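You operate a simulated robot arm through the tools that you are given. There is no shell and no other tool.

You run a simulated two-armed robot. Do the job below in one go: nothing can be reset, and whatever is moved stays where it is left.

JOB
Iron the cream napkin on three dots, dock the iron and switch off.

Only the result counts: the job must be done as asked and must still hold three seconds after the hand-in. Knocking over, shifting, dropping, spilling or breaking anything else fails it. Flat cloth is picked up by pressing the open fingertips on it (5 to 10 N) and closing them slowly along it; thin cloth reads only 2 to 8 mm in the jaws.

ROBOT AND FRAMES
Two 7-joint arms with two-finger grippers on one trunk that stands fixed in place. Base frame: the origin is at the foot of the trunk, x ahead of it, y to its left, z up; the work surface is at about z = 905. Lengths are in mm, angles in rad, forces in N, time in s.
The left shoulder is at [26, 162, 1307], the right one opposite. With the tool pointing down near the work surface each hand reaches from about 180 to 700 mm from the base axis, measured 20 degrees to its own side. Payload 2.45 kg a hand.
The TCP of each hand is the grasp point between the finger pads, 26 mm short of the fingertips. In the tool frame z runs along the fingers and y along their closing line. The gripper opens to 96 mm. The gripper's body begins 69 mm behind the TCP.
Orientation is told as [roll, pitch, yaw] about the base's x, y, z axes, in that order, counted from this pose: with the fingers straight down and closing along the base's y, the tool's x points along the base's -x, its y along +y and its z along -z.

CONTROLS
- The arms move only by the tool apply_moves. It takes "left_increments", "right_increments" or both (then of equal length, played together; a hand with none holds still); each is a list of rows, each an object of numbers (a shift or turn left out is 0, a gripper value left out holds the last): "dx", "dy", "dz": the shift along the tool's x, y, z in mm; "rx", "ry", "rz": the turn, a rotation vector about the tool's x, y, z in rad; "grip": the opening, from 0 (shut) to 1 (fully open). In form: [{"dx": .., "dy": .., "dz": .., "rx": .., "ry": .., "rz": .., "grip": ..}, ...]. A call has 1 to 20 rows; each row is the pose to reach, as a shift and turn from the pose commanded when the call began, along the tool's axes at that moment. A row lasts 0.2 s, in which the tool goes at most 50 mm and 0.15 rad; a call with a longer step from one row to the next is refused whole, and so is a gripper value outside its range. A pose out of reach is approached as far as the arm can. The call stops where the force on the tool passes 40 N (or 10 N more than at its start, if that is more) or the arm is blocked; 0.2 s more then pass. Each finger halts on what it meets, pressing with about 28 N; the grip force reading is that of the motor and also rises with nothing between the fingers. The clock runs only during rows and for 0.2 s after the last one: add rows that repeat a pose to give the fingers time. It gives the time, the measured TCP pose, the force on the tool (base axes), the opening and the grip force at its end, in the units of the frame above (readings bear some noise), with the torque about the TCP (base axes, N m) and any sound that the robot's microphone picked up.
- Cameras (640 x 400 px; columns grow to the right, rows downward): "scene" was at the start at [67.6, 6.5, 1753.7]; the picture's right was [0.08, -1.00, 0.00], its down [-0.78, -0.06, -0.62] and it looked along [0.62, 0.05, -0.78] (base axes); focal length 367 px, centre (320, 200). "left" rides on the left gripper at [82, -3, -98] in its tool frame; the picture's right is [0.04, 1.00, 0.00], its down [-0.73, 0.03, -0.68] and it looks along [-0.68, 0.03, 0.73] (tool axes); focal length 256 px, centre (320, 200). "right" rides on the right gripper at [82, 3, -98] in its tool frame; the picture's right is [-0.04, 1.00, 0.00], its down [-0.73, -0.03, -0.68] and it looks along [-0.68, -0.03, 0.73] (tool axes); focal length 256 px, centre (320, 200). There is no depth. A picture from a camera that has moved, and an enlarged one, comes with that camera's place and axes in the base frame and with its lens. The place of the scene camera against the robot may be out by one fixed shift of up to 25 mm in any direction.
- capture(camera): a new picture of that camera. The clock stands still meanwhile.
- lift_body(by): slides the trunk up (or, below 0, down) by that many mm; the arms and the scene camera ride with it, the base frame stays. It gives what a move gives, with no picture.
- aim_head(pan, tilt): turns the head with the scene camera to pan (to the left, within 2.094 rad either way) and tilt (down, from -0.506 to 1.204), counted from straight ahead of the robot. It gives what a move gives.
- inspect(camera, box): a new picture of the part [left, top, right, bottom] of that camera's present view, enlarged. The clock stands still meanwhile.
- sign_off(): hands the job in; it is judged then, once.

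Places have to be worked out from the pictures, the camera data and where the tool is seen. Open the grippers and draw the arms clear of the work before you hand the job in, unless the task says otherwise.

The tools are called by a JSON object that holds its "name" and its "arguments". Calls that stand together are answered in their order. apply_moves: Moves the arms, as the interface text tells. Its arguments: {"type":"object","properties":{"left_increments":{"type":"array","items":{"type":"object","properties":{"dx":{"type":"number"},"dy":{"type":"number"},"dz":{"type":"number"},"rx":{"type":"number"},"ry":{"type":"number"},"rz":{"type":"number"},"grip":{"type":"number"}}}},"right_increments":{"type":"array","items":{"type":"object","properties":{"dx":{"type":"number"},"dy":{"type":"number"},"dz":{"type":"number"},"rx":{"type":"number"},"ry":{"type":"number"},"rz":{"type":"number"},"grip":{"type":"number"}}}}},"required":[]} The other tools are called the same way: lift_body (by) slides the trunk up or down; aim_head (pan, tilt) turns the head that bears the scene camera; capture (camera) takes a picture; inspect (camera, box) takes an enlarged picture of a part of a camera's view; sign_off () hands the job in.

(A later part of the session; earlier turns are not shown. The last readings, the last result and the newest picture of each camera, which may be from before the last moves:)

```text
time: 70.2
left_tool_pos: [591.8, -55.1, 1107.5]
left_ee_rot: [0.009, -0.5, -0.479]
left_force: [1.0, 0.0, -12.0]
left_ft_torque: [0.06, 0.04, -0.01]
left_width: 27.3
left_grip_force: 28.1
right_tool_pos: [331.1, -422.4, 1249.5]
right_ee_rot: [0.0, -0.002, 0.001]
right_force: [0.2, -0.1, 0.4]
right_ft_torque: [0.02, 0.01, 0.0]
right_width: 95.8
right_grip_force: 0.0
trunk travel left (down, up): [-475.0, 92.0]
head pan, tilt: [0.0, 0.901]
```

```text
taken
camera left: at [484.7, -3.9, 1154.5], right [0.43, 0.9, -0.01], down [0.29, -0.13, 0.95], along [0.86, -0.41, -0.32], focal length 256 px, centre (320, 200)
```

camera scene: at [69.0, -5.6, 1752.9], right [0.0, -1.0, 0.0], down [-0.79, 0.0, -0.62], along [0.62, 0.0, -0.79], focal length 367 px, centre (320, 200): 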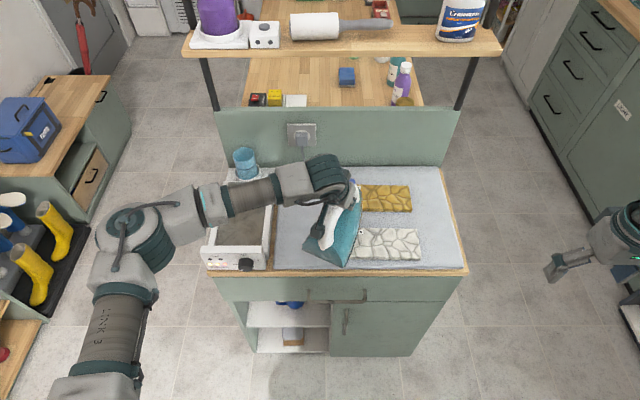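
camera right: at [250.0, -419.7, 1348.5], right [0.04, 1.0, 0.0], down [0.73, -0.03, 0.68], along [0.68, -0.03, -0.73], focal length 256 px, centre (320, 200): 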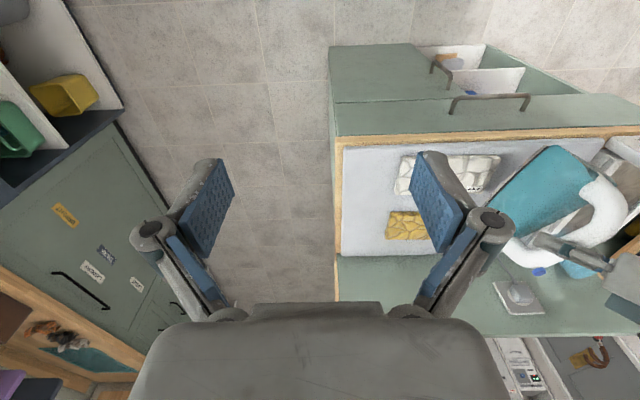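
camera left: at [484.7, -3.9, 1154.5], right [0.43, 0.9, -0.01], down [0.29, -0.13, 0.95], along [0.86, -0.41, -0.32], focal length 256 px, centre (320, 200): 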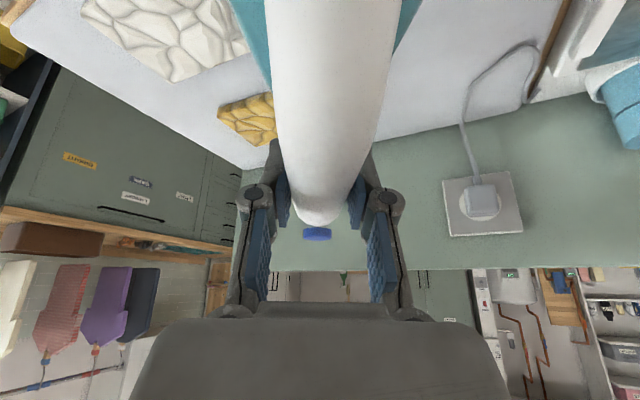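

I enlarge the scene view around the iron and napkin to judge the gap and position.

{"name": "inspect", "arguments": {"camera": "scene", "box": [270, 160, 470, 290]}}

{"name": "inspect", "arguments": {"camera": "right", "box": [380, 110, 640, 300]}}

```text
3.08 times, centred on (370, 225) of scene
camera zoom: at [69.0, -5.6, 1752.9], right [0.0, -1.0, 0.0], down [-0.79, 0.0, -0.62], along [0.62, 0.0, -0.79], focal length 1130 px, centre (166, 123)
```

zoom: 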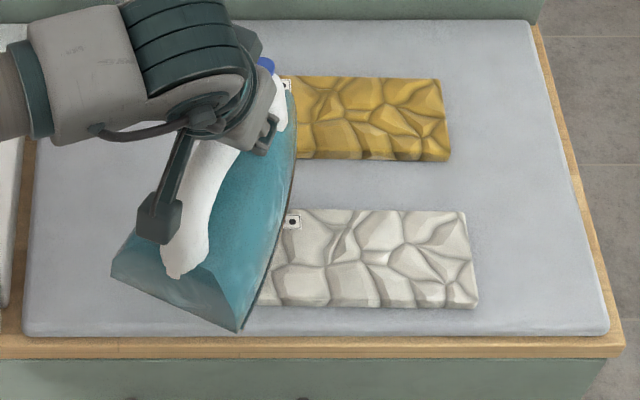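

```text
2.11 times, centred on (510, 205) of right
camera zoom: at [250.0, -419.7, 1348.5], right [0.04, 1.0, 0.0], down [0.73, -0.03, 0.68], along [0.68, -0.03, -0.73], focal length 539 px, centre (-80, 190)
```

zoom: 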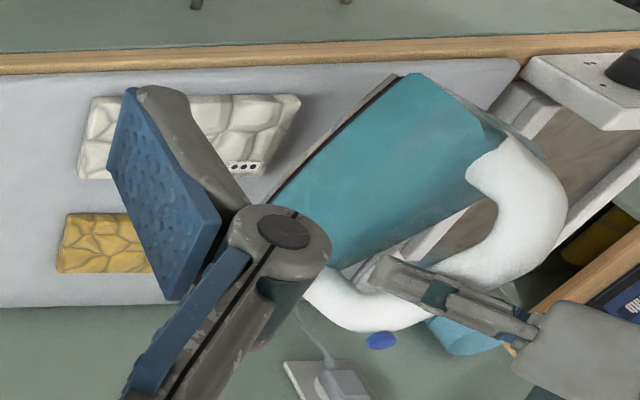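

The sole is about 110-113 mm below the TCP, with the heel roughly 112 mm behind it and the tip about 125 mm ahead. I move over the middle of the napkin and lower to leave a gap of about 20 mm.

{"name": "apply_moves", "arguments": {"left_increments": [{"dx": -6, "dy": -24, "dz": 3.4}, {"dx": -12.4, "dy": -49, "dz": 6.8}, {"dx": -18.7, "dy": -73.5, "dz": 10.2}, {"dx": -24.9, "dy": -97.9, "dz": 13.6}, {"dx": -15.3, "dy": -97.9, "dz": 31.2}, {"dx": -5.7, "dy": -97.9, "dz": 48.8}, {"dx": 2.4, "dy": -97.9, "dz": 63.6}, {"dx": 2.4, "dy": -97.9, "dz": 63.6}]}}

{"name": "inspect", "arguments": {"camera": "scene", "box": [270, 160, 470, 290]}}

{"name": "inspect", "arguments": {"camera": "right", "box": [380, 110, 640, 300]}}

```text
time: 72.0
left_tool_pos: [570.4, -155.7, 1052.1]
left_ee_rot: [0.01, -0.504, -0.479]
left_force: [-3.4, 5.7, 21.3]
left_ft_torque: [-0.15, -0.29, 0.05]
left_width: 27.4
left_grip_force: 28.2
right_tool_pos: [329.5, -421.0, 1251.0]
right_ee_rot: [0.0, -0.004, 0.0]
right_force: [0.4, -1.0, 0.0]
right_ft_torque: [0.04, 0.06, 0.01]
right_width: 96.0
right_grip_force: 0.0
trunk travel left (down, up): [-475.0, 92.0]
head pan, tilt: [0.0, 0.901]
```

```text
3.08 times, centred on (370, 225) of scene
camera zoom: at [61.4, -3.2, 1753.6], right [0.0, -1.0, 0.0], down [-0.78, 0.0, -0.62], along [0.62, 0.0, -0.78], focal length 1130 px, centre (166, 123)
```

zoom: 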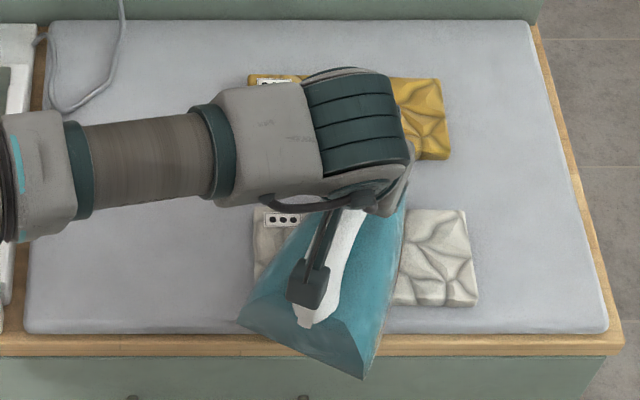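

```text
2.11 times, centred on (510, 205) of right
camera zoom: at [247.2, -418.8, 1349.6], right [0.04, 1.0, 0.0], down [0.73, -0.03, 0.68], along [0.68, -0.03, -0.73], focal length 539 px, centre (-80, 190)
```

zoom: 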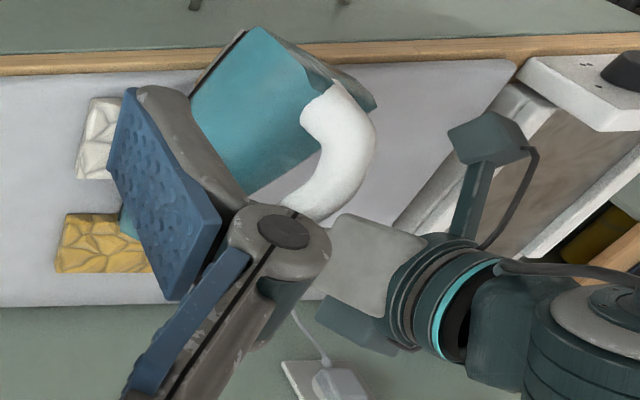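

Contact came earlier than I thought: at TCP z≈1052 the sole presses with about 33 N. I back off slightly to a light press and read the force.

{"name": "apply_moves", "arguments": {"left_increments": [{"dx": -0.7, "dz": -1.3}, {"dx": -0.7, "dz": -1.3}]}}

{"name": "capture", "arguments": {"camera": "left"}}

```text
time: 72.5
left_tool_pos: [570.8, -154.6, 1052.6]
left_ee_rot: [0.01, -0.501, -0.48]
left_force: [-0.8, 3.0, 12.1]
left_ft_torque: [-0.28, -0.52, 0.06]
left_width: 27.1
left_grip_force: 27.4
right_tool_pos: [329.9, -422.7, 1249.3]
right_ee_rot: [0.0, -0.005, 0.0]
right_force: [0.6, -0.1, 0.1]
right_ft_torque: [-0.01, 0.04, -0.01]
right_width: 95.7
right_grip_force: 0.0
trunk travel left (down, up): [-475.0, 92.0]
head pan, tilt: [0.0, 0.901]
```

```text
taken
camera left: at [464.3, -104.0, 1099.6], right [0.43, 0.9, -0.01], down [0.29, -0.13, 0.95], along [0.86, -0.41, -0.32], focal length 256 px, centre (320, 200)
```

left: 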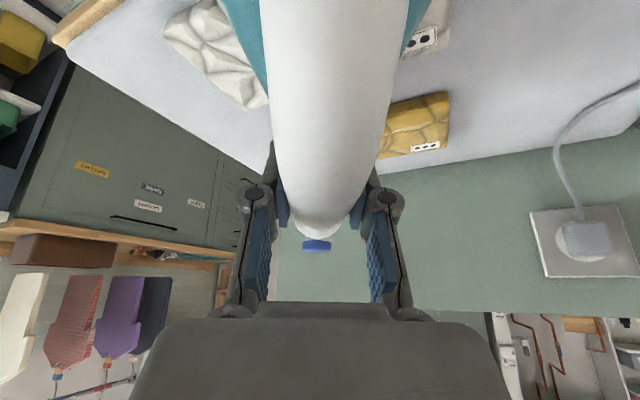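

The handle was pushed up a few millimetres in the pads by that press, so I must keep the force light. I raise another 1.2 mm to leave about 17 N on the cloth.

{"name": "apply_moves", "arguments": {"left_increments": [{"dx": -0.6, "dz": -1.05}, {"dx": -0.6, "dz": -1.05}]}}

{"name": "inspect", "arguments": {"camera": "left", "box": [200, 0, 440, 280]}}

```text
time: 73.2
left_tool_pos: [571.4, -155.7, 1053.4]
left_ee_rot: [0.01, -0.499, -0.48]
left_force: [-1.0, 2.0, 0.2]
left_ft_torque: [-0.19, -0.34, 0.03]
left_width: 26.8
left_grip_force: 27.7
right_tool_pos: [330.9, -421.8, 1249.2]
right_ee_rot: [-0.001, -0.003, 0.0]
right_force: [0.7, -0.2, 0.2]
right_ft_torque: [-0.02, 0.0, 0.01]
right_width: 96.2
right_grip_force: 0.0
trunk travel left (down, up): [-475.0, 92.0]
head pan, tilt: [0.0, 0.901]
```

```text
1.43 times, centred on (320, 140) of left
camera zoom: at [464.7, -104.4, 1100.0], right [0.43, 0.9, -0.01], down [0.29, -0.13, 0.95], along [0.86, -0.41, -0.32], focal length 366 px, centre (320, 286)
```

zoom: 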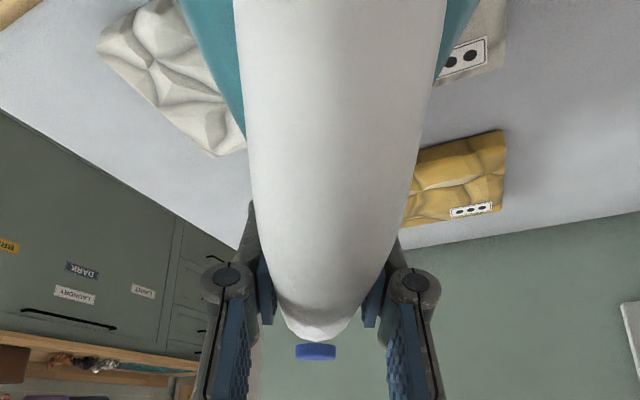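

The iron now rests on the napkin with just its weight (about 12 N). I slide 20 mm to the right as a trial and check that the napkin stays put.

{"name": "apply_moves", "arguments": {"left_increments": [{"dx": -1.8, "dy": -4.4, "dz": 1.4}, {"dx": -3.9, "dy": -8.9, "dz": 2.5}, {"dx": -7.9, "dy": -17.7, "dz": 4.7}, {"dx": -7.9, "dy": -17.7, "dz": 4.7}]}}

{"name": "inspect", "arguments": {"camera": "scene", "box": [270, 160, 470, 290]}}

```text
time: 74.2
left_tool_pos: [571.5, -176.1, 1052.1]
left_ee_rot: [0.008, -0.501, -0.482]
left_force: [-0.6, -0.3, -6.3]
left_ft_torque: [-0.01, -0.07, 0.08]
left_width: 27.1
left_grip_force: 27.7
right_tool_pos: [331.8, -422.6, 1249.5]
right_ee_rot: [0.002, -0.002, -0.001]
right_force: [0.3, -1.1, -0.7]
right_ft_torque: [0.0, 0.01, 0.02]
right_width: 96.1
right_grip_force: 0.2
trunk travel left (down, up): [-475.0, 92.0]
head pan, tilt: [0.0, 0.901]
```

```text
3.08 times, centred on (370, 225) of scene
camera zoom: at [67.5, -7.7, 1753.0], right [0.0, -1.0, 0.0], down [-0.79, 0.0, -0.62], along [0.62, 0.0, -0.79], focal length 1130 px, centre (166, 123)
```

zoom: 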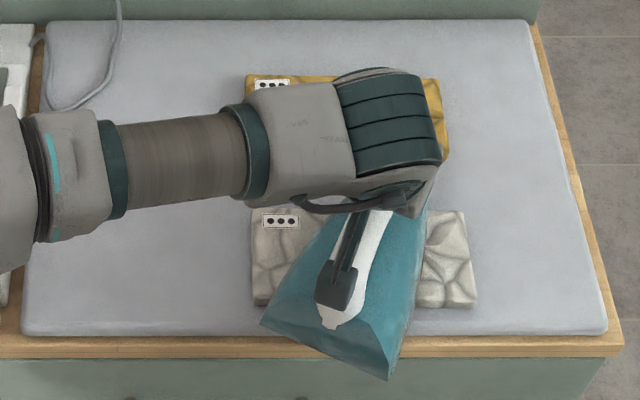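

The napkin stayed in place, but the press has eased to about 6 N. I lower about 1 mm and keep sliding right.

{"name": "apply_moves", "arguments": {"left_increments": [{"dx": -3.6, "dy": -8.9, "dz": 3.2}, {"dx": -7.6, "dy": -17.7, "dz": 5.5}, {"dx": -11.6, "dy": -26.6, "dz": 7.7}, {"dx": -15.6, "dy": -35.5, "dz": 9.9}, {"dx": -15.6, "dy": -35.5, "dz": 9.9}]}}

{"name": "inspect", "arguments": {"camera": "scene", "box": [270, 160, 470, 290]}}

```text
time: 75.3
left_tool_pos: [572.6, -216.7, 1051.9]
left_ee_rot: [0.008, -0.504, -0.481]
left_force: [0.9, 1.3, 6.5]
left_ft_torque: [0.13, 0.12, 0.11]
left_width: 27.2
left_grip_force: 27.8
right_tool_pos: [331.2, -422.2, 1250.7]
right_ee_rot: [0.0, -0.003, 0.0]
right_force: [-0.3, -0.5, -0.1]
right_ft_torque: [-0.03, 0.0, 0.0]
right_width: 96.2
right_grip_force: 0.1
trunk travel left (down, up): [-475.0, 92.0]
head pan, tilt: [0.0, 0.901]
```

```text
3.08 times, centred on (370, 225) of scene
camera zoom: at [65.0, -5.9, 1753.2], right [0.0, -1.0, 0.0], down [-0.79, 0.0, -0.62], along [0.62, 0.0, -0.79], focal length 1130 px, centre (166, 123)
```

zoom: 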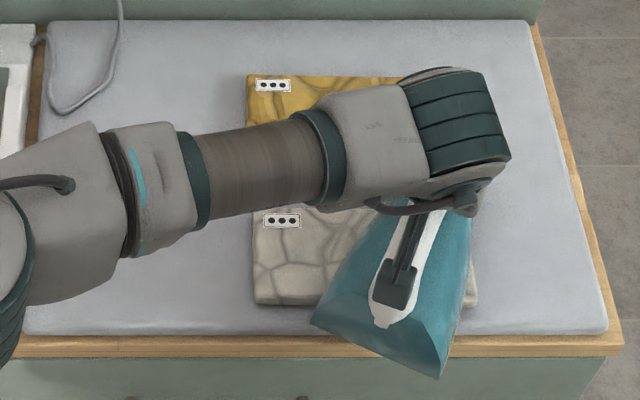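

Press is about 18 N and the wrinkles behind the iron are fading, with the napkin still in place. I continue to the right end.

{"name": "apply_moves", "arguments": {"left_increments": [{"dx": -3.6, "dy": -8, "dz": 2}, {"dx": -7.3, "dy": -16, "dz": 4}, {"dx": -11, "dy": -24, "dz": 6}, {"dx": -14.6, "dy": -31.9, "dz": 8}, {"dx": -14.6, "dy": -31.9, "dz": 8}]}}

{"name": "inspect", "arguments": {"camera": "scene", "box": [270, 160, 470, 290]}}

```text
time: 76.5
left_tool_pos: [571.9, -252.9, 1051.9]
left_ee_rot: [0.007, -0.502, -0.481]
left_force: [-0.1, -1.6, 6.3]
left_ft_torque: [-0.18, -0.08, 0.05]
left_width: 27.2
left_grip_force: 27.9
right_tool_pos: [331.3, -423.0, 1250.4]
right_ee_rot: [0.002, -0.004, 0.001]
right_force: [0.0, -0.2, 0.3]
right_ft_torque: [0.01, 0.03, -0.02]
right_width: 96.1
right_grip_force: 0.0
trunk travel left (down, up): [-475.0, 92.0]
head pan, tilt: [0.0, 0.901]
```

```text
3.08 times, centred on (370, 225) of scene
camera zoom: at [64.9, -8.2, 1753.2], right [0.0, -1.0, 0.0], down [-0.79, 0.0, -0.62], along [0.62, 0.0, -0.79], focal length 1130 px, centre (166, 123)
```

zoom: 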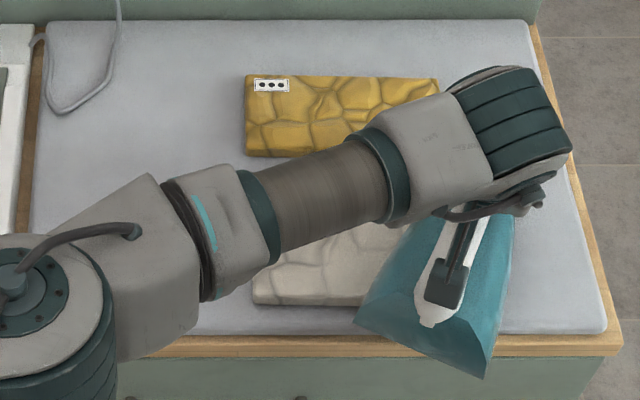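

The sole now spans the napkin's right end with about 18 N. I sweep back to the left at the same height.

{"name": "apply_moves", "arguments": {"left_increments": [{"dx": 3, "dy": 6.5, "dz": -1.6}, {"dx": 7.3, "dy": 16, "dz": -4}, {"dx": 12.2, "dy": 26.6, "dz": -6.6}, {"dx": 17, "dy": 37.2, "dz": -9.3}, {"dx": 21.9, "dy": 47.9, "dz": -11.9}, {"dx": 26.8, "dy": 58.5, "dz": -14.6}, {"dx": 31.6, "dy": 69.2, "dz": -17.2}, {"dx": 36.5, "dy": 79.8, "dz": -19.9}, {"dx": 36.5, "dy": 79.8, "dz": -19.9}]}}

{"name": "inspect", "arguments": {"camera": "scene", "box": [270, 160, 470, 290]}}

```text
time: 78.5
left_tool_pos: [571.4, -161.1, 1052.4]
left_ee_rot: [0.009, -0.501, -0.48]
left_force: [-0.4, 0.4, 1.9]
left_ft_torque: [0.0, 0.04, -0.12]
left_width: 27.4
left_grip_force: 28.1
right_tool_pos: [330.9, -422.7, 1250.1]
right_ee_rot: [0.002, -0.003, -0.001]
right_force: [0.5, 0.3, 0.5]
right_ft_torque: [0.0, 0.01, -0.01]
right_width: 95.7
right_grip_force: 0.1
trunk travel left (down, up): [-475.0, 92.0]
head pan, tilt: [0.0, 0.901]
```

```text
3.08 times, centred on (370, 225) of scene
camera zoom: at [65.5, -7.0, 1753.1], right [0.0, -1.0, 0.0], down [-0.79, 0.0, -0.62], along [0.62, 0.0, -0.79], focal length 1130 px, centre (166, 123)
```

zoom: 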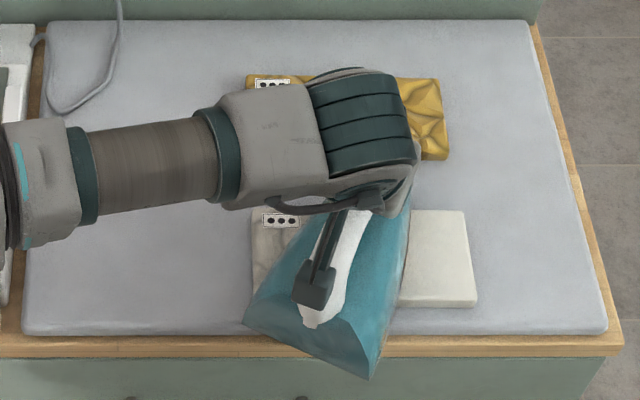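

The right part is now smooth. I continue sweeping to the left end.

{"name": "apply_moves", "arguments": {"left_increments": [{"dx": 3.1, "dy": 6.5, "dz": -1.4}, {"dx": 7.4, "dy": 16, "dz": -3.8}, {"dx": 12.3, "dy": 26.6, "dz": -6.4}, {"dx": 17.1, "dy": 37.2, "dz": -9.1}, {"dx": 22, "dy": 47.9, "dz": -11.7}, {"dx": 26.9, "dy": 58.5, "dz": -14.4}, {"dx": 31.7, "dy": 69.2, "dz": -17}, {"dx": 36.6, "dy": 79.8, "dz": -19.7}, {"dx": 40.2, "dy": 87.8, "dz": -21.7}, {"dx": 40.2, "dy": 87.8, "dz": -21.7}]}}

{"name": "inspect", "arguments": {"camera": "scene", "box": [270, 160, 470, 290]}}

```text
time: 80.8
left_tool_pos: [570.6, -61.0, 1052.8]
left_ee_rot: [0.011, -0.5, -0.481]
left_force: [0.1, 0.5, -2.2]
left_ft_torque: [-0.11, -0.16, -0.03]
left_width: 27.1
left_grip_force: 27.8
right_tool_pos: [330.9, -422.1, 1249.9]
right_ee_rot: [0.002, -0.004, 0.001]
right_force: [1.1, -0.5, -0.6]
right_ft_torque: [0.0, -0.01, 0.02]
right_width: 96.3
right_grip_force: 0.2
trunk travel left (down, up): [-475.0, 92.0]
head pan, tilt: [0.0, 0.901]
```

```text
3.08 times, centred on (370, 225) of scene
camera zoom: at [66.3, -5.6, 1753.1], right [0.0, -1.0, 0.0], down [-0.79, 0.0, -0.62], along [0.62, 0.0, -0.79], focal length 1130 px, centre (166, 123)
```

zoom: 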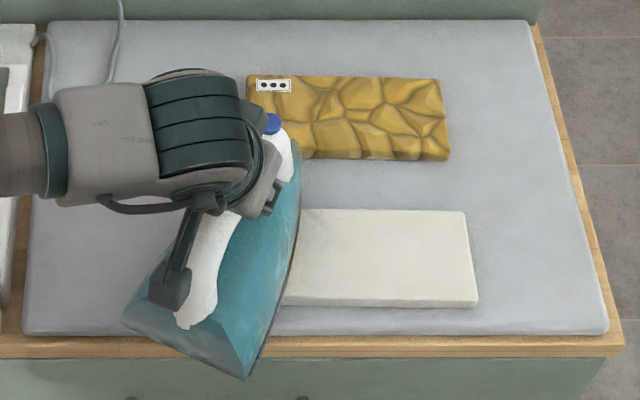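

The right three quarters are smooth and the yellow napkin is undisturbed. I make one more short stroke right and back over the left end so it gets a full pass too.

{"name": "apply_moves", "arguments": {"left_increments": [{"dx": -3, "dy": -6.5, "dz": 2}, {"dx": -7.3, "dy": -16, "dz": 4.4}, {"dx": -12.2, "dy": -26.6, "dz": 7.1}, {"dx": -17, "dy": -37.2, "dz": 9.7}, {"dx": -21.9, "dy": -47.9, "dz": 12.3}, {"dx": -25, "dy": -54.6, "dz": 14}, {"dx": -21.9, "dy": -47.9, "dz": 12.3}, {"dx": -17, "dy": -37.2, "dz": 9.7}, {"dx": -12.2, "dy": -26.6, "dz": 7.1}, {"dx": -7.3, "dy": -16, "dz": 4.4}, {"dx": -3, "dy": -6.5, "dz": 2}, {"dx": 0, "dy": 0, "dz": 0.4}, {"dx": 0, "dy": 0, "dz": 0.4}]}}

{"name": "inspect", "arguments": {"camera": "scene", "box": [270, 160, 470, 290]}}

```text
time: 83.5
left_tool_pos: [571.7, -62.4, 1052.2]
left_ee_rot: [0.01, -0.502, -0.482]
left_force: [0.0, -0.6, 1.6]
left_ft_torque: [-0.32, -0.22, -0.08]
left_width: 27.4
left_grip_force: 28.1
right_tool_pos: [330.9, -422.8, 1249.7]
right_ee_rot: [0.0, -0.003, -0.001]
right_force: [0.7, 0.1, -1.0]
right_ft_torque: [0.0, -0.04, 0.0]
right_width: 96.0
right_grip_force: 0.0
trunk travel left (down, up): [-475.0, 92.0]
head pan, tilt: [0.0, 0.901]
```

```text
3.08 times, centred on (370, 225) of scene
camera zoom: at [65.6, -5.9, 1753.1], right [0.0, -1.0, 0.0], down [-0.79, 0.0, -0.62], along [0.62, 0.0, -0.79], focal length 1130 px, centre (166, 123)
```

zoom: 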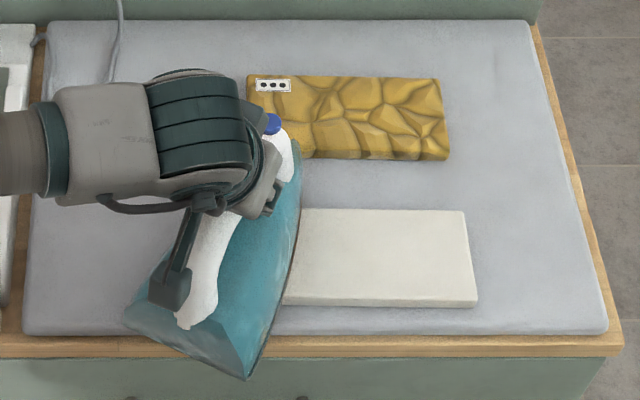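

Everything visible is smooth. I lift the iron straight up and shift left to uncover the napkin's left end.

{"name": "apply_moves", "arguments": {"left_increments": [{"dx": -2.4, "dz": -4.4}, {"dx": -9.6, "dz": -17.6}, {"dx": -19.2, "dz": -35.1}, {"dx": -31, "dz": -57}, {"dx": -43, "dz": -79}, {"dx": -53, "dz": -96.6}, {"dx": -57, "dz": -103.6}, {"dx": -49, "dy": 17.7, "dz": -108}, {"dx": -41, "dy": 35.5, "dz": -112.4}, {"dx": -29, "dy": 62, "dz": -119}, {"dx": -21, "dy": 79.8, "dz": -123.4}, {"dx": -21, "dy": 79.8, "dz": -123.4}]}}

{"name": "inspect", "arguments": {"camera": "scene", "box": [270, 160, 470, 290]}}

{"name": "capture", "arguments": {"camera": "scene"}}

{"name": "capture", "arguments": {"camera": "left"}}

```text
time: 86.2
left_tool_pos: [572.2, 25.7, 1170.8]
left_ee_rot: [0.009, -0.5, -0.481]
left_force: [-0.4, -0.4, -11.7]
left_ft_torque: [0.03, 0.1, 0.0]
left_width: 27.0
left_grip_force: 27.9
right_tool_pos: [332.5, -422.6, 1249.2]
right_ee_rot: [0.002, -0.002, -0.001]
right_force: [0.0, 0.7, 0.0]
right_ft_torque: [-0.01, 0.02, -0.04]
right_width: 95.8
right_grip_force: 0.0
trunk travel left (down, up): [-475.0, 92.0]
head pan, tilt: [0.0, 0.901]
```

```text
3.08 times, centred on (370, 225) of scene
camera zoom: at [68.7, -3.1, 1752.9], right [0.0, -1.0, 0.0], down [-0.79, 0.0, -0.62], along [0.62, 0.0, -0.79], focal length 1130 px, centre (166, 123)
```

zoom: 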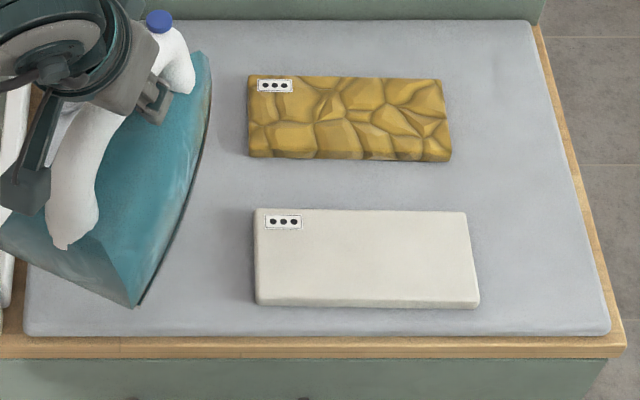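

```text
taken
camera scene: at [68.7, -3.1, 1752.9], right [0.0, -1.0, 0.0], down [-0.79, 0.0, -0.62], along [0.62, 0.0, -0.79], focal length 367 px, centre (320, 200)
```

scene: 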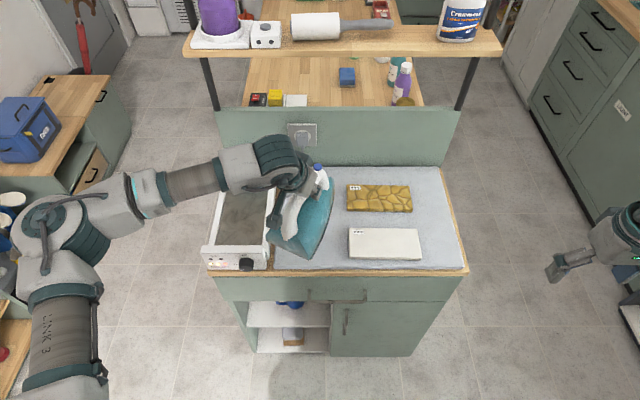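

```text
taken
camera left: at [465.5, 77.0, 1217.2], right [0.43, 0.9, -0.01], down [0.29, -0.13, 0.95], along [0.86, -0.41, -0.32], focal length 256 px, centre (320, 200)
```

left: 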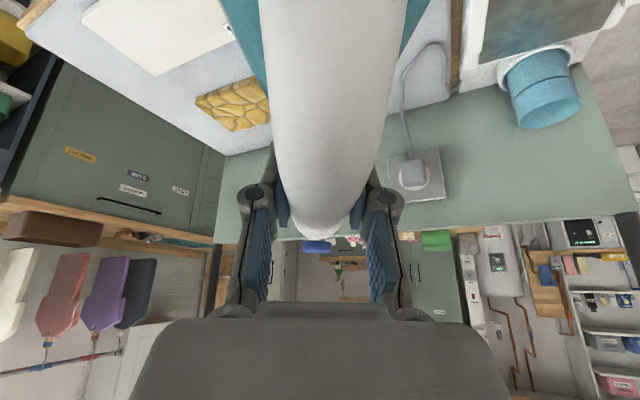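

The cream napkin is entirely smooth and the yellow one untouched. Comparing views, the iron slipped about 8 mm straight up in the pads, with no yaw or lengthwise change, so it should seat at TCP z≈1048. I carry it back above the dock with yaw 0.

{"name": "apply_moves", "arguments": {"left_increments": [{"dx": 0.2, "dy": 6.3, "dz": -0.1, "rx": -0.007, "rz": -0.013}, {"dx": 0.7, "dy": 21, "dz": -0.4, "rx": -0.023, "rz": -0.042}, {"dx": 1.3, "dy": 41.9, "dz": -0.7, "rx": -0.046, "rz": -0.084}, {"dx": 2, "dy": 62.9, "dz": -1.1, "rx": -0.069, "rz": -0.126}, {"dx": 2.6, "dy": 83.8, "dz": -1.4, "rx": -0.092, "rz": -0.169}, {"dx": 3.3, "dy": 104.8, "dz": -1.8, "rx": -0.115, "rz": -0.211}, {"dx": 4, "dy": 125.8, "dz": -2.2, "rx": -0.138, "rz": -0.253}, {"dx": 4.6, "dy": 146.7, "dz": -2.5, "rx": -0.161, "rz": -0.295}, {"dx": 5.3, "dy": 167.7, "dz": -2.9, "rx": -0.184, "rz": -0.337}, {"dx": 5.9, "dy": 188.6, "dz": -3.2, "rx": -0.207, "rz": -0.379}, {"dx": 6.4, "dy": 203.3, "dz": -3.5, "rx": -0.223, "rz": -0.409}, {"dx": 6.6, "dy": 209.6, "dz": -3.6, "rx": -0.23, "rz": -0.4214}, {"dx": 6.6, "dy": 209.6, "dz": -3.6, "rx": -0.23, "rz": -0.4214}]}}

{"name": "inspect", "arguments": {"camera": "scene", "box": [190, 130, 280, 280]}}

{"name": "capture", "arguments": {"camera": "left"}}

```text
time: 89.0
left_tool_pos: [661.4, 216.1, 1171.4]
left_ee_rot: [0.007, -0.504, 0.0]
left_force: [-0.9, 0.7, -12.4]
left_ft_torque: [0.0, 0.04, -0.03]
left_width: 27.0
left_grip_force: 28.0
right_tool_pos: [332.7, -423.2, 1248.8]
right_ee_rot: [0.0, -0.001, -0.001]
right_force: [-0.6, -0.1, 0.4]
right_ft_torque: [-0.03, -0.02, -0.02]
right_width: 95.9
right_grip_force: 0.0
trunk travel left (down, up): [-475.0, 92.0]
head pan, tilt: [0.0, 0.901]
```

```text
2.67 times, centred on (235, 205) of scene
camera zoom: at [69.2, -1.5, 1752.9], right [0.0, -1.0, 0.0], down [-0.79, 0.0, -0.62], along [0.62, 0.0, -0.79], focal length 980 px, centre (547, 187)
```

zoom: 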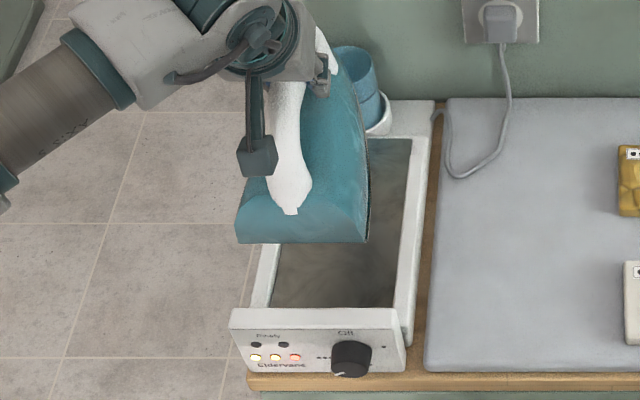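

```text
taken
camera left: at [543.5, 212.7, 1218.7], right [-0.04, 1.0, -0.01], down [0.31, 0.03, 0.95], along [0.95, 0.03, -0.32], focal length 256 px, centre (320, 200)
```

left: 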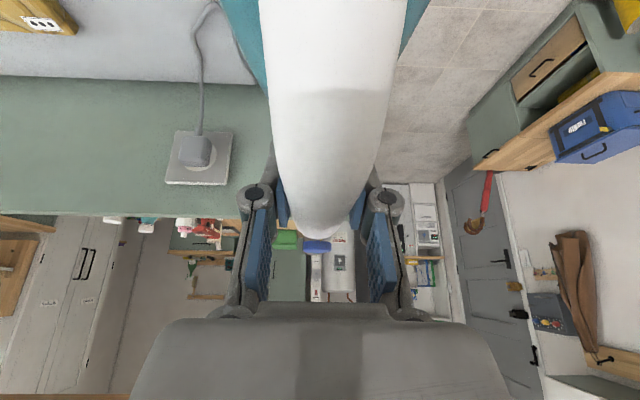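

The heel edge is level and aligned as before, about 6 px higher, matching the 8 mm slip. I take one more pose reading before lowering.

{"name": "apply_moves", "arguments": {"left_increments": [{"dx": 0}]}}

{"name": "apply_moves", "arguments": {"left_increments": [{"dx": 0}]}}

```text
time: 89.3
left_tool_pos: [661.7, 217.2, 1172.2]
left_ee_rot: [0.007, -0.504, 0.001]
left_force: [-0.8, 0.3, -11.8]
left_ft_torque: [0.04, 0.08, 0.01]
left_width: 26.8
left_grip_force: 27.5
right_tool_pos: [331.5, -422.9, 1249.2]
right_ee_rot: [0.0, -0.002, -0.001]
right_force: [0.2, 0.3, 0.4]
right_ft_torque: [0.0, -0.03, -0.01]
right_width: 96.0
right_grip_force: 0.2
trunk travel left (down, up): [-475.0, 92.0]
head pan, tilt: [0.0, 0.901]
```

```text
time: 89.8
left_tool_pos: [662.2, 216.3, 1172.8]
left_ee_rot: [0.006, -0.505, 0.001]
left_force: [-0.7, 0.3, -10.7]
left_ft_torque: [0.0, 0.09, 0.0]
left_width: 27.1
left_grip_force: 27.6
right_tool_pos: [331.9, -422.2, 1249.8]
right_ee_rot: [0.0, -0.003, 0.0]
right_force: [-0.4, 0.8, 0.0]
right_ft_torque: [-0.02, -0.03, -0.01]
right_width: 96.0
right_grip_force: 0.1
trunk travel left (down, up): [-475.0, 92.0]
head pan, tilt: [0.0, 0.901]
```

The pose matches the lifted-out pose within a millimetre. I lower the iron into the dock, stopping about 16 mm above the expected seat.

{"name": "apply_moves", "arguments": {"left_increments": [{"dx": 5, "dy": -0.5, "dz": 9.5}, {"dx": 15.5, "dy": -0.5, "dz": 28.4}, {"dx": 26, "dy": -0.5, "dz": 47.4}, {"dx": 36.2, "dy": -0.5, "dz": 66.4}, {"dx": 44, "dy": -0.5, "dz": 80.6}, {"dx": 49.6, "dy": -0.5, "dz": 91}, {"dx": 51.7, "dy": -0.5, "dz": 94.8}, {"dx": 51.7, "dy": -0.5, "dz": 94.8}]}}

{"name": "inspect", "arguments": {"camera": "scene", "box": [190, 130, 280, 280]}}

{"name": "capture", "arguments": {"camera": "left"}}

```text
time: 91.5
left_tool_pos: [662.0, 216.9, 1064.6]
left_ee_rot: [0.007, -0.504, 0.001]
left_force: [-0.7, 0.6, -10.7]
left_ft_torque: [0.0, 0.06, 0.0]
left_width: 26.8
left_grip_force: 28.0
right_tool_pos: [331.7, -422.5, 1249.6]
right_ee_rot: [0.0, -0.002, 0.0]
right_force: [0.1, 0.1, -0.3]
right_ft_torque: [-0.01, 0.02, -0.01]
right_width: 96.1
right_grip_force: 0.1
trunk travel left (down, up): [-475.0, 92.0]
head pan, tilt: [0.0, 0.901]
```

```text
2.67 times, centred on (235, 205) of scene
camera zoom: at [69.3, -1.6, 1752.9], right [0.0, -1.0, 0.0], down [-0.79, 0.0, -0.62], along [0.62, 0.0, -0.79], focal length 980 px, centre (547, 187)
```

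zoom: 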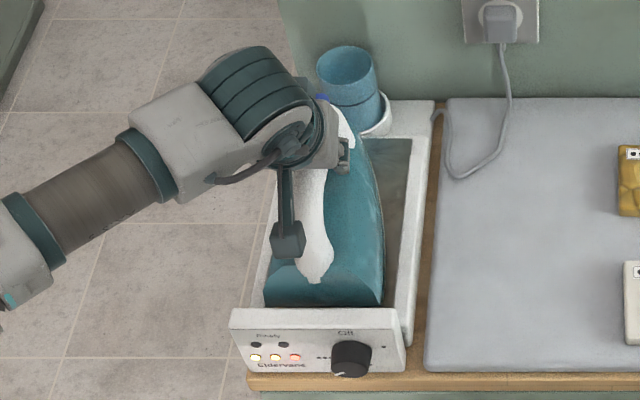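

```text
taken
camera left: at [543.7, 212.9, 1110.9], right [-0.04, 1.0, -0.01], down [0.31, 0.02, 0.95], along [0.95, 0.03, -0.31], focal length 256 px, centre (320, 200)
```

left: 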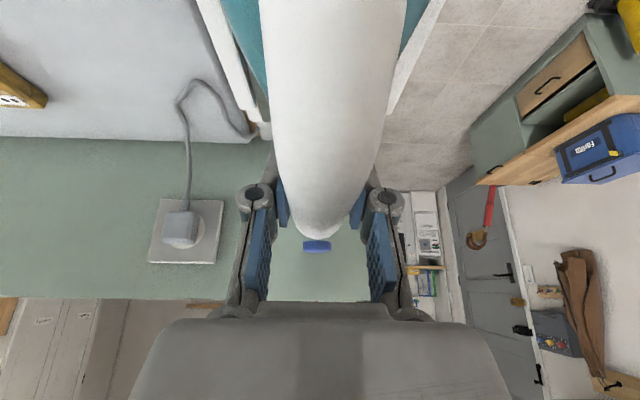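

The iron is inside the dock walls, still free (-11 N). I lower 11 mm more in small steps.

{"name": "apply_moves", "arguments": {"left_increments": [{"dx": 1.5, "dy": -0.8, "dz": 2.6}, {"dx": 2.9, "dy": -0.8, "dz": 5.3}, {"dx": 4.1, "dy": -0.8, "dz": 7.4}, {"dx": 5.3, "dy": -0.8, "dz": 9.6}, {"dx": 5.3, "dy": -0.8, "dz": 9.6}]}}

{"name": "inspect", "arguments": {"camera": "scene", "box": [190, 200, 280, 280]}}

```text
time: 92.8
left_tool_pos: [663.2, 215.8, 1053.9]
left_ee_rot: [0.007, -0.506, 0.001]
left_force: [-0.5, 0.6, -13.1]
left_ft_torque: [-0.02, 0.07, -0.02]
left_width: 27.1
left_grip_force: 27.8
right_tool_pos: [332.1, -422.1, 1249.7]
right_ee_rot: [0.001, -0.001, 0.0]
right_force: [-0.1, 0.5, 0.2]
right_ft_torque: [0.0, -0.02, -0.01]
right_width: 95.8
right_grip_force: 0.1
trunk travel left (down, up): [-475.0, 92.0]
head pan, tilt: [0.0, 0.901]
```

```text
5.00 times, centred on (235, 240) of scene
camera zoom: at [69.3, -1.6, 1752.9], right [0.0, -1.0, 0.0], down [-0.79, 0.0, -0.62], along [0.62, 0.0, -0.79], focal length 1837 px, centre (745, 0)
```

zoom: 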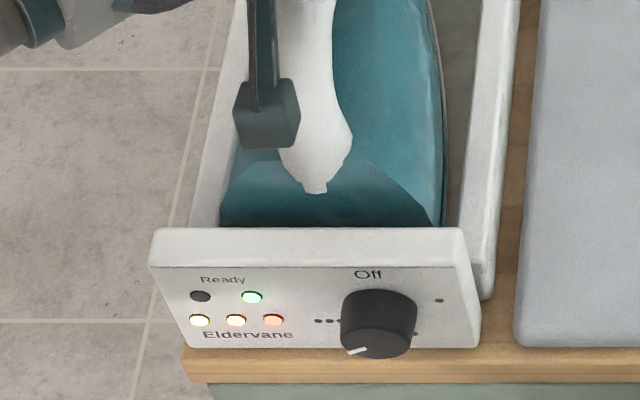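

The Ready lamp is on again, but the weight is still on the hand. I lower a further 5 mm gently.

{"name": "apply_moves", "arguments": {"left_increments": [{"dx": 0.7, "dz": 1.3}, {"dx": 1.5, "dz": 2.6}, {"dx": 2.2, "dz": 3.9}, {"dx": 2.4, "dz": 4.4}, {"dx": 2.4, "dz": 4.4}]}}

```text
time: 94.0
left_tool_pos: [662.9, 215.0, 1050.4]
left_ee_rot: [0.006, -0.508, 0.0]
left_force: [2.3, -0.2, 3.1]
left_ft_torque: [-0.02, 0.32, 0.02]
left_width: 27.2
left_grip_force: 27.4
right_tool_pos: [330.8, -422.9, 1249.6]
right_ee_rot: [0.001, -0.001, 0.001]
right_force: [-0.6, 0.5, 0.3]
right_ft_torque: [0.03, -0.03, 0.0]
right_width: 96.1
right_grip_force: 0.1
trunk travel left (down, up): [-475.0, 92.0]
head pan, tilt: [0.0, 0.901]
```

The iron now stands on the dock (about 15 N on it). I open the fingers a little at a time to release it without disturbing it.

{"name": "apply_moves", "arguments": {"left_increments": [{"grip": 0.35}, {"grip": 0.5}, {"grip": 0.6}, {"grip": 0.6}]}}

{"name": "capture", "arguments": {"camera": "left"}}

{"name": "inspect", "arguments": {"camera": "scene", "box": [190, 130, 280, 280]}}

```text
time: 95.0
left_tool_pos: [660.8, 215.9, 1047.3]
left_ee_rot: [0.007, -0.504, 0.0]
left_force: [1.5, -0.1, -0.4]
left_ft_torque: [0.02, 0.0, 0.0]
left_width: 57.7
left_grip_force: 0.0
right_tool_pos: [330.2, -422.0, 1249.8]
right_ee_rot: [0.002, -0.002, 0.0]
right_force: [0.7, -0.8, -0.6]
right_ft_torque: [0.01, 0.03, -0.01]
right_width: 95.9
right_grip_force: 0.1
trunk travel left (down, up): [-475.0, 92.0]
head pan, tilt: [0.0, 0.901]
```

```text
taken
camera left: at [543.0, 211.7, 1095.3], right [-0.04, 1.0, -0.01], down [0.31, 0.02, 0.95], along [0.95, 0.03, -0.31], focal length 256 px, centre (320, 200)
```

left: 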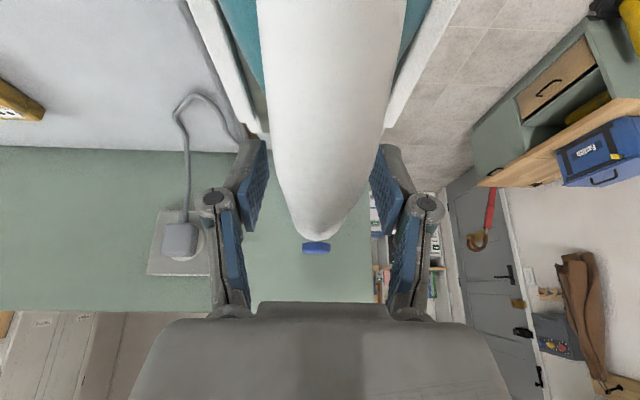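

```text
2.67 times, centred on (235, 205) of scene
camera zoom: at [66.1, -2.8, 1753.1], right [0.0, -1.0, 0.0], down [-0.79, 0.0, -0.62], along [0.62, 0.0, -0.79], focal length 980 px, centre (547, 187)
```

zoom: 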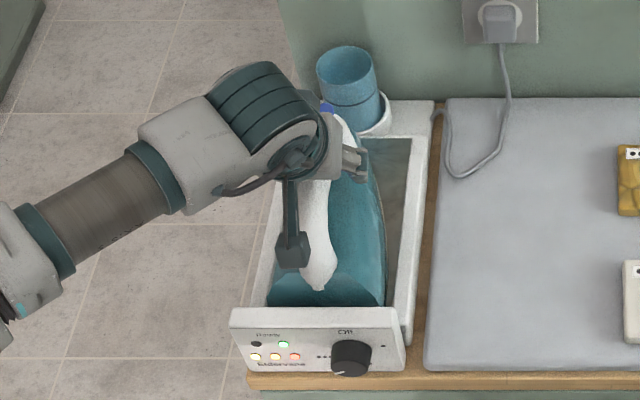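

The iron's button is back at (710, 215, 1073), exactly as at the start, so it is seated. I raise the open hand off the handle and go back to the front of the panel.

{"name": "apply_moves", "arguments": {"left_increments": [{"dx": -12, "dz": -22}, {"dx": -28, "dz": -50}, {"dx": -46, "dz": -83}, {"dx": -55.7, "dz": -100.6}, {"dx": -17.7, "dz": -121.6, "dy": -6}, {"dx": 20.3, "dz": -142.6, "dy": -12}, {"dx": 58.3, "dz": -163.6, "dy": -18}, {"dx": 96.3, "dz": -184.6, "dy": -24}, {"dx": 134.2, "dz": -205.6, "dy": -30}, {"dx": 148.7, "dz": -179.4, "dy": -30}, {"dx": 163.2, "dz": -153.1, "dy": -30}, {"dx": 163.2, "dz": -153.1, "dy": -30}]}}

{"name": "inspect", "arguments": {"camera": "scene", "box": [180, 130, 300, 280]}}

```text
time: 97.5
left_tool_pos: [444.4, 184.2, 1103.7]
left_ee_rot: [0.008, -0.504, 0.001]
left_force: [-0.1, 0.7, 1.7]
left_ft_torque: [0.03, -0.02, 0.01]
left_width: 57.8
left_grip_force: 0.1
right_tool_pos: [329.6, -421.3, 1249.7]
right_ee_rot: [0.002, -0.003, 0.0]
right_force: [-0.6, 0.7, -0.5]
right_ft_torque: [0.0, -0.02, -0.03]
right_width: 95.9
right_grip_force: 0.1
trunk travel left (down, up): [-475.0, 92.0]
head pan, tilt: [0.0, 0.901]
```

```text
2.67 times, centred on (240, 205) of scene
camera zoom: at [64.0, -1.9, 1753.2], right [0.0, -1.0, 0.0], down [-0.79, 0.0, -0.62], along [0.62, 0.0, -0.79], focal length 980 px, centre (533, 187)
```

zoom: 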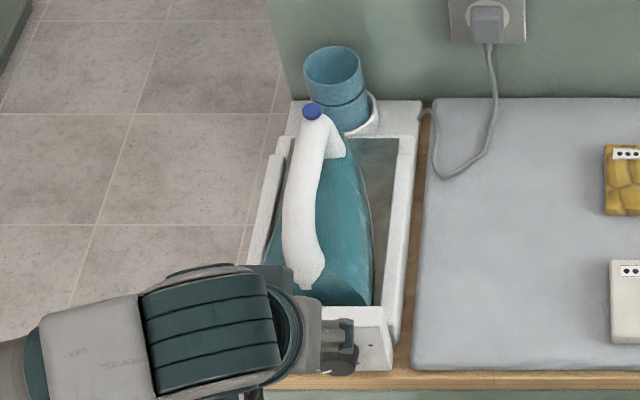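

The iron sits in the dock as at the start. I descend in front of the knob and roll to +0.72 for turning anticlockwise.

{"name": "apply_moves", "arguments": {"left_increments": [{"dx": 18.2, "dz": 32.8}, {"dx": 36.3, "dz": 65.6}, {"dx": 54.5, "dz": 98.5}, {"dx": 72.6, "dz": 131.3}, {"dx": 72.6, "dz": 131.3, "dy": -1.2, "rx": -0.126, "rz": 0.07}, {"dx": 72.6, "dz": 131.3, "dy": -2.4, "rx": -0.251, "rz": 0.14}, {"dx": 72.6, "dz": 131.3, "dy": -3.6, "rx": -0.377, "rz": 0.211}, {"dx": 72.6, "dz": 131.3, "dy": -4.8, "rx": -0.503, "rz": 0.281}, {"dx": 72.6, "dz": 131.3, "dy": -6, "rx": -0.628, "rz": 0.351}, {"dx": 72.6, "dz": 131.3, "dy": -6, "rx": -0.628, "rz": 0.351}]}}

{"name": "capture", "arguments": {"camera": "left"}}

{"name": "inspect", "arguments": {"camera": "left", "box": [200, 90, 460, 290]}}

```text
time: 99.8
left_tool_pos: [445.7, 178.8, 953.6]
left_ee_rot: [0.793, -0.37, -0.351]
left_force: [-0.2, 1.4, 0.5]
left_ft_torque: [-0.02, 0.02, 0.01]
left_width: 57.6
left_grip_force: 0.1
right_tool_pos: [330.1, -422.6, 1250.2]
right_ee_rot: [-0.001, -0.004, 0.001]
right_force: [0.2, 1.5, -0.2]
right_ft_torque: [0.02, 0.01, -0.02]
right_width: 95.9
right_grip_force: 0.0
trunk travel left (down, up): [-475.0, 92.0]
head pan, tilt: [0.0, 0.901]
```

```text
taken
camera left: at [326.5, 146.0, 986.7], right [-0.04, 0.76, 0.65], down [0.31, -0.61, 0.73], along [0.95, 0.23, -0.22], focal length 256 px, centre (320, 200)
```

left: 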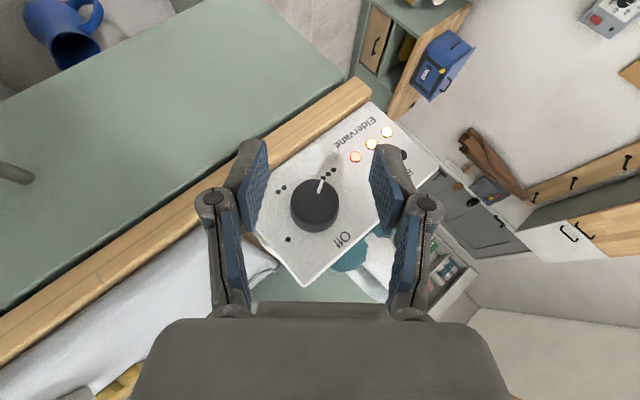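

```text
2.00 times, centred on (330, 190) of left
camera zoom: at [326.5, 146.0, 986.7], right [-0.04, 0.76, 0.65], down [0.31, -0.61, 0.73], along [0.95, 0.23, -0.22], focal length 512 px, centre (300, 220)
```

zoom: 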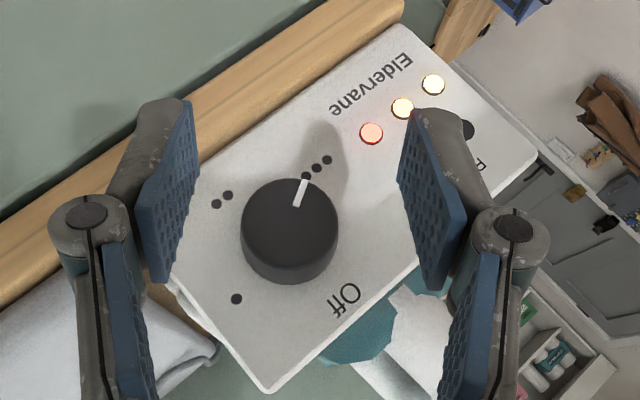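

The alignment with the knob axis is right (0.4 mm off laterally). I advance 52 mm so the fingers straddle the knob.

{"name": "apply_moves", "arguments": {"left_increments": [{"dx": -10, "dz": 5.6}, {"dx": -20, "dz": 11.2}, {"dx": -30, "dz": 16.8}, {"dx": -40, "dz": 22.4}, {"dx": -45.4, "dz": 25.4}, {"dx": -45.4, "dz": 25.4}]}}

{"name": "capture", "arguments": {"camera": "left"}}

```text
time: 101.2
left_tool_pos: [497.4, 179.6, 953.1]
left_ee_rot: [0.793, -0.37, -0.351]
left_force: [0.9, -0.3, 0.2]
left_ft_torque: [0.03, 0.0, 0.0]
left_width: 57.7
left_grip_force: 0.0
right_tool_pos: [331.5, -422.2, 1249.7]
right_ee_rot: [0.001, -0.006, 0.0]
right_force: [0.9, -0.6, 0.0]
right_ft_torque: [0.01, 0.02, 0.03]
right_width: 96.3
right_grip_force: 0.1
trunk travel left (down, up): [-475.0, 92.0]
head pan, tilt: [0.0, 0.901]
```

```text
taken
camera left: at [378.6, 146.2, 986.3], right [-0.04, 0.76, 0.65], down [0.31, -0.61, 0.73], along [0.95, 0.23, -0.22], focal length 256 px, centre (320, 200)
```

left: 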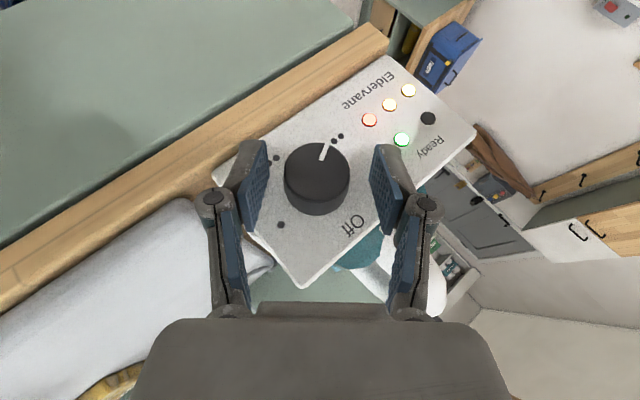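

The fingers straddle the knob. I close and turn it anticlockwise by 82°, keeping the TCP on its arc.

{"name": "apply_moves", "arguments": {"left_increments": [{"grip": 0.4}, {"grip": 0.2}, {"grip": 0.2}, {"dy": 1.56, "dx": 0.05, "dz": 0.09, "rx": 0.1135, "rz": -0.0634}, {"dy": 3.09, "dx": 0.2, "dz": 0.35, "rx": 0.227, "rz": -0.1269}, {"dy": 4.56, "dx": 0.44, "dz": 0.79, "rx": 0.3405, "rz": -0.1903}, {"dy": 5.96, "dx": 0.77, "dz": 1.39, "rx": 0.454, "rz": -0.2538}, {"dy": 7.26, "dx": 1.19, "dz": 2.14, "rx": 0.5675, "rz": -0.3172}, {"dy": 8.44, "dx": 1.69, "dz": 3.03, "rx": 0.681, "rz": -0.3806}, {"dy": 9.47, "dx": 2.26, "dz": 4.05, "rx": 0.7944, "rz": -0.4441}, {"dy": 10.35, "dx": 2.89, "dz": 5.17, "rx": 0.9079, "rz": -0.5075}, {"dy": 11.05, "dx": 3.57, "dz": 6.39, "rx": 1.0214, "rz": -0.571}, {"dy": 11.56, "dx": 4.29, "dz": 7.68, "rx": 1.1349, "rz": -0.6344}, {"dy": 11.88, "dx": 5.04, "dz": 9.01, "rx": 1.2484, "rz": -0.6978}]}}

{"name": "capture", "arguments": {"camera": "left"}}

```text
time: 104.2
left_tool_pos: [497.1, 191.3, 953.5]
left_ee_rot: [-0.769, -0.374, 0.349]
left_force: [1.9, -26.0, -11.9]
left_ft_torque: [-0.12, 0.89, -0.99]
left_width: 36.7
left_grip_force: 44.9
right_tool_pos: [332.7, -425.4, 1248.2]
right_ee_rot: [0.004, -0.002, 0.0]
right_force: [-1.0, -0.2, -0.8]
right_ft_torque: [0.02, 0.01, 0.02]
right_width: 96.1
right_grip_force: 0.0
trunk travel left (down, up): [-475.0, 92.0]
head pan, tilt: [0.0, 0.901]
```

```text
taken
camera left: at [378.5, 219.1, 991.3], right [-0.04, 0.75, -0.66], down [0.31, 0.64, 0.7], along [0.95, -0.18, -0.26], focal length 256 px, centre (320, 200)
```

left: 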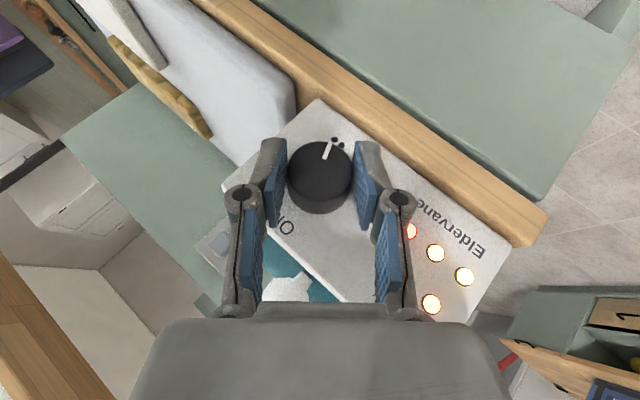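

The mark is back at two dots. I open, roll forward around the knob and grip again.

{"name": "apply_moves", "arguments": {"left_increments": [{"grip": 0.6}, {"grip": 0.6}, {"dy": -1.56, "dx": 0.05, "dz": 0.09, "rx": -0.1135, "rz": 0.0634}, {"dy": -3.09, "dx": 0.2, "dz": 0.35, "rx": -0.227, "rz": 0.1269}, {"dy": -4.56, "dx": 0.44, "dz": 0.79, "rx": -0.3405, "rz": 0.1903}, {"dy": -5.96, "dx": 0.77, "dz": 1.39, "rx": -0.454, "rz": 0.2538}, {"dy": -7.26, "dx": 1.19, "dz": 2.14, "rx": -0.5675, "rz": 0.3172}, {"dy": -8.44, "dx": 1.69, "dz": 3.03, "rx": -0.681, "rz": 0.3806}, {"dy": -9.47, "dx": 2.26, "dz": 4.05, "rx": -0.7944, "rz": 0.4441}, {"dy": -10.35, "dx": 2.89, "dz": 5.17, "rx": -0.9079, "rz": 0.5075}, {"dy": -11.05, "dx": 3.57, "dz": 6.39, "rx": -1.0214, "rz": 0.571}, {"dy": -11.56, "dx": 4.29, "dz": 7.68, "rx": -1.1349, "rz": 0.6344}, {"dy": -11.88, "dx": 5.04, "dz": 9.01, "rx": -1.2484, "rz": 0.6978}, {"dy": -11.88, "dx": 5.04, "dz": 9.01, "rx": -1.2484, "rz": 0.6978}]}}

{"name": "capture", "arguments": {"camera": "left"}}

```text
time: 107.2
left_tool_pos: [496.8, 177.7, 954.9]
left_ee_rot: [0.794, -0.369, -0.351]
left_force: [0.0, 0.0, -0.2]
left_ft_torque: [-0.01, 0.01, 0.02]
left_width: 57.9
left_grip_force: 0.2
right_tool_pos: [330.6, -423.3, 1250.3]
right_ee_rot: [0.001, -0.003, -0.001]
right_force: [-0.2, -0.2, -0.2]
right_ft_torque: [0.01, -0.01, 0.01]
right_width: 96.0
right_grip_force: 0.1
trunk travel left (down, up): [-475.0, 92.0]
head pan, tilt: [0.0, 0.901]
```

```text
taken
camera left: at [378.2, 145.1, 986.6], right [-0.04, 0.76, 0.65], down [0.31, -0.61, 0.73], along [0.95, 0.23, -0.22], focal length 256 px, centre (320, 200)
```

left: 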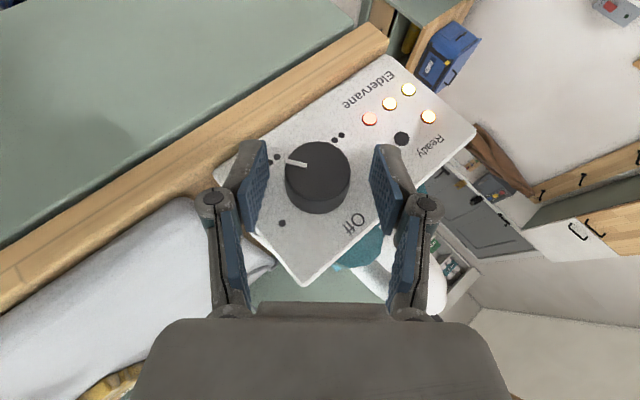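

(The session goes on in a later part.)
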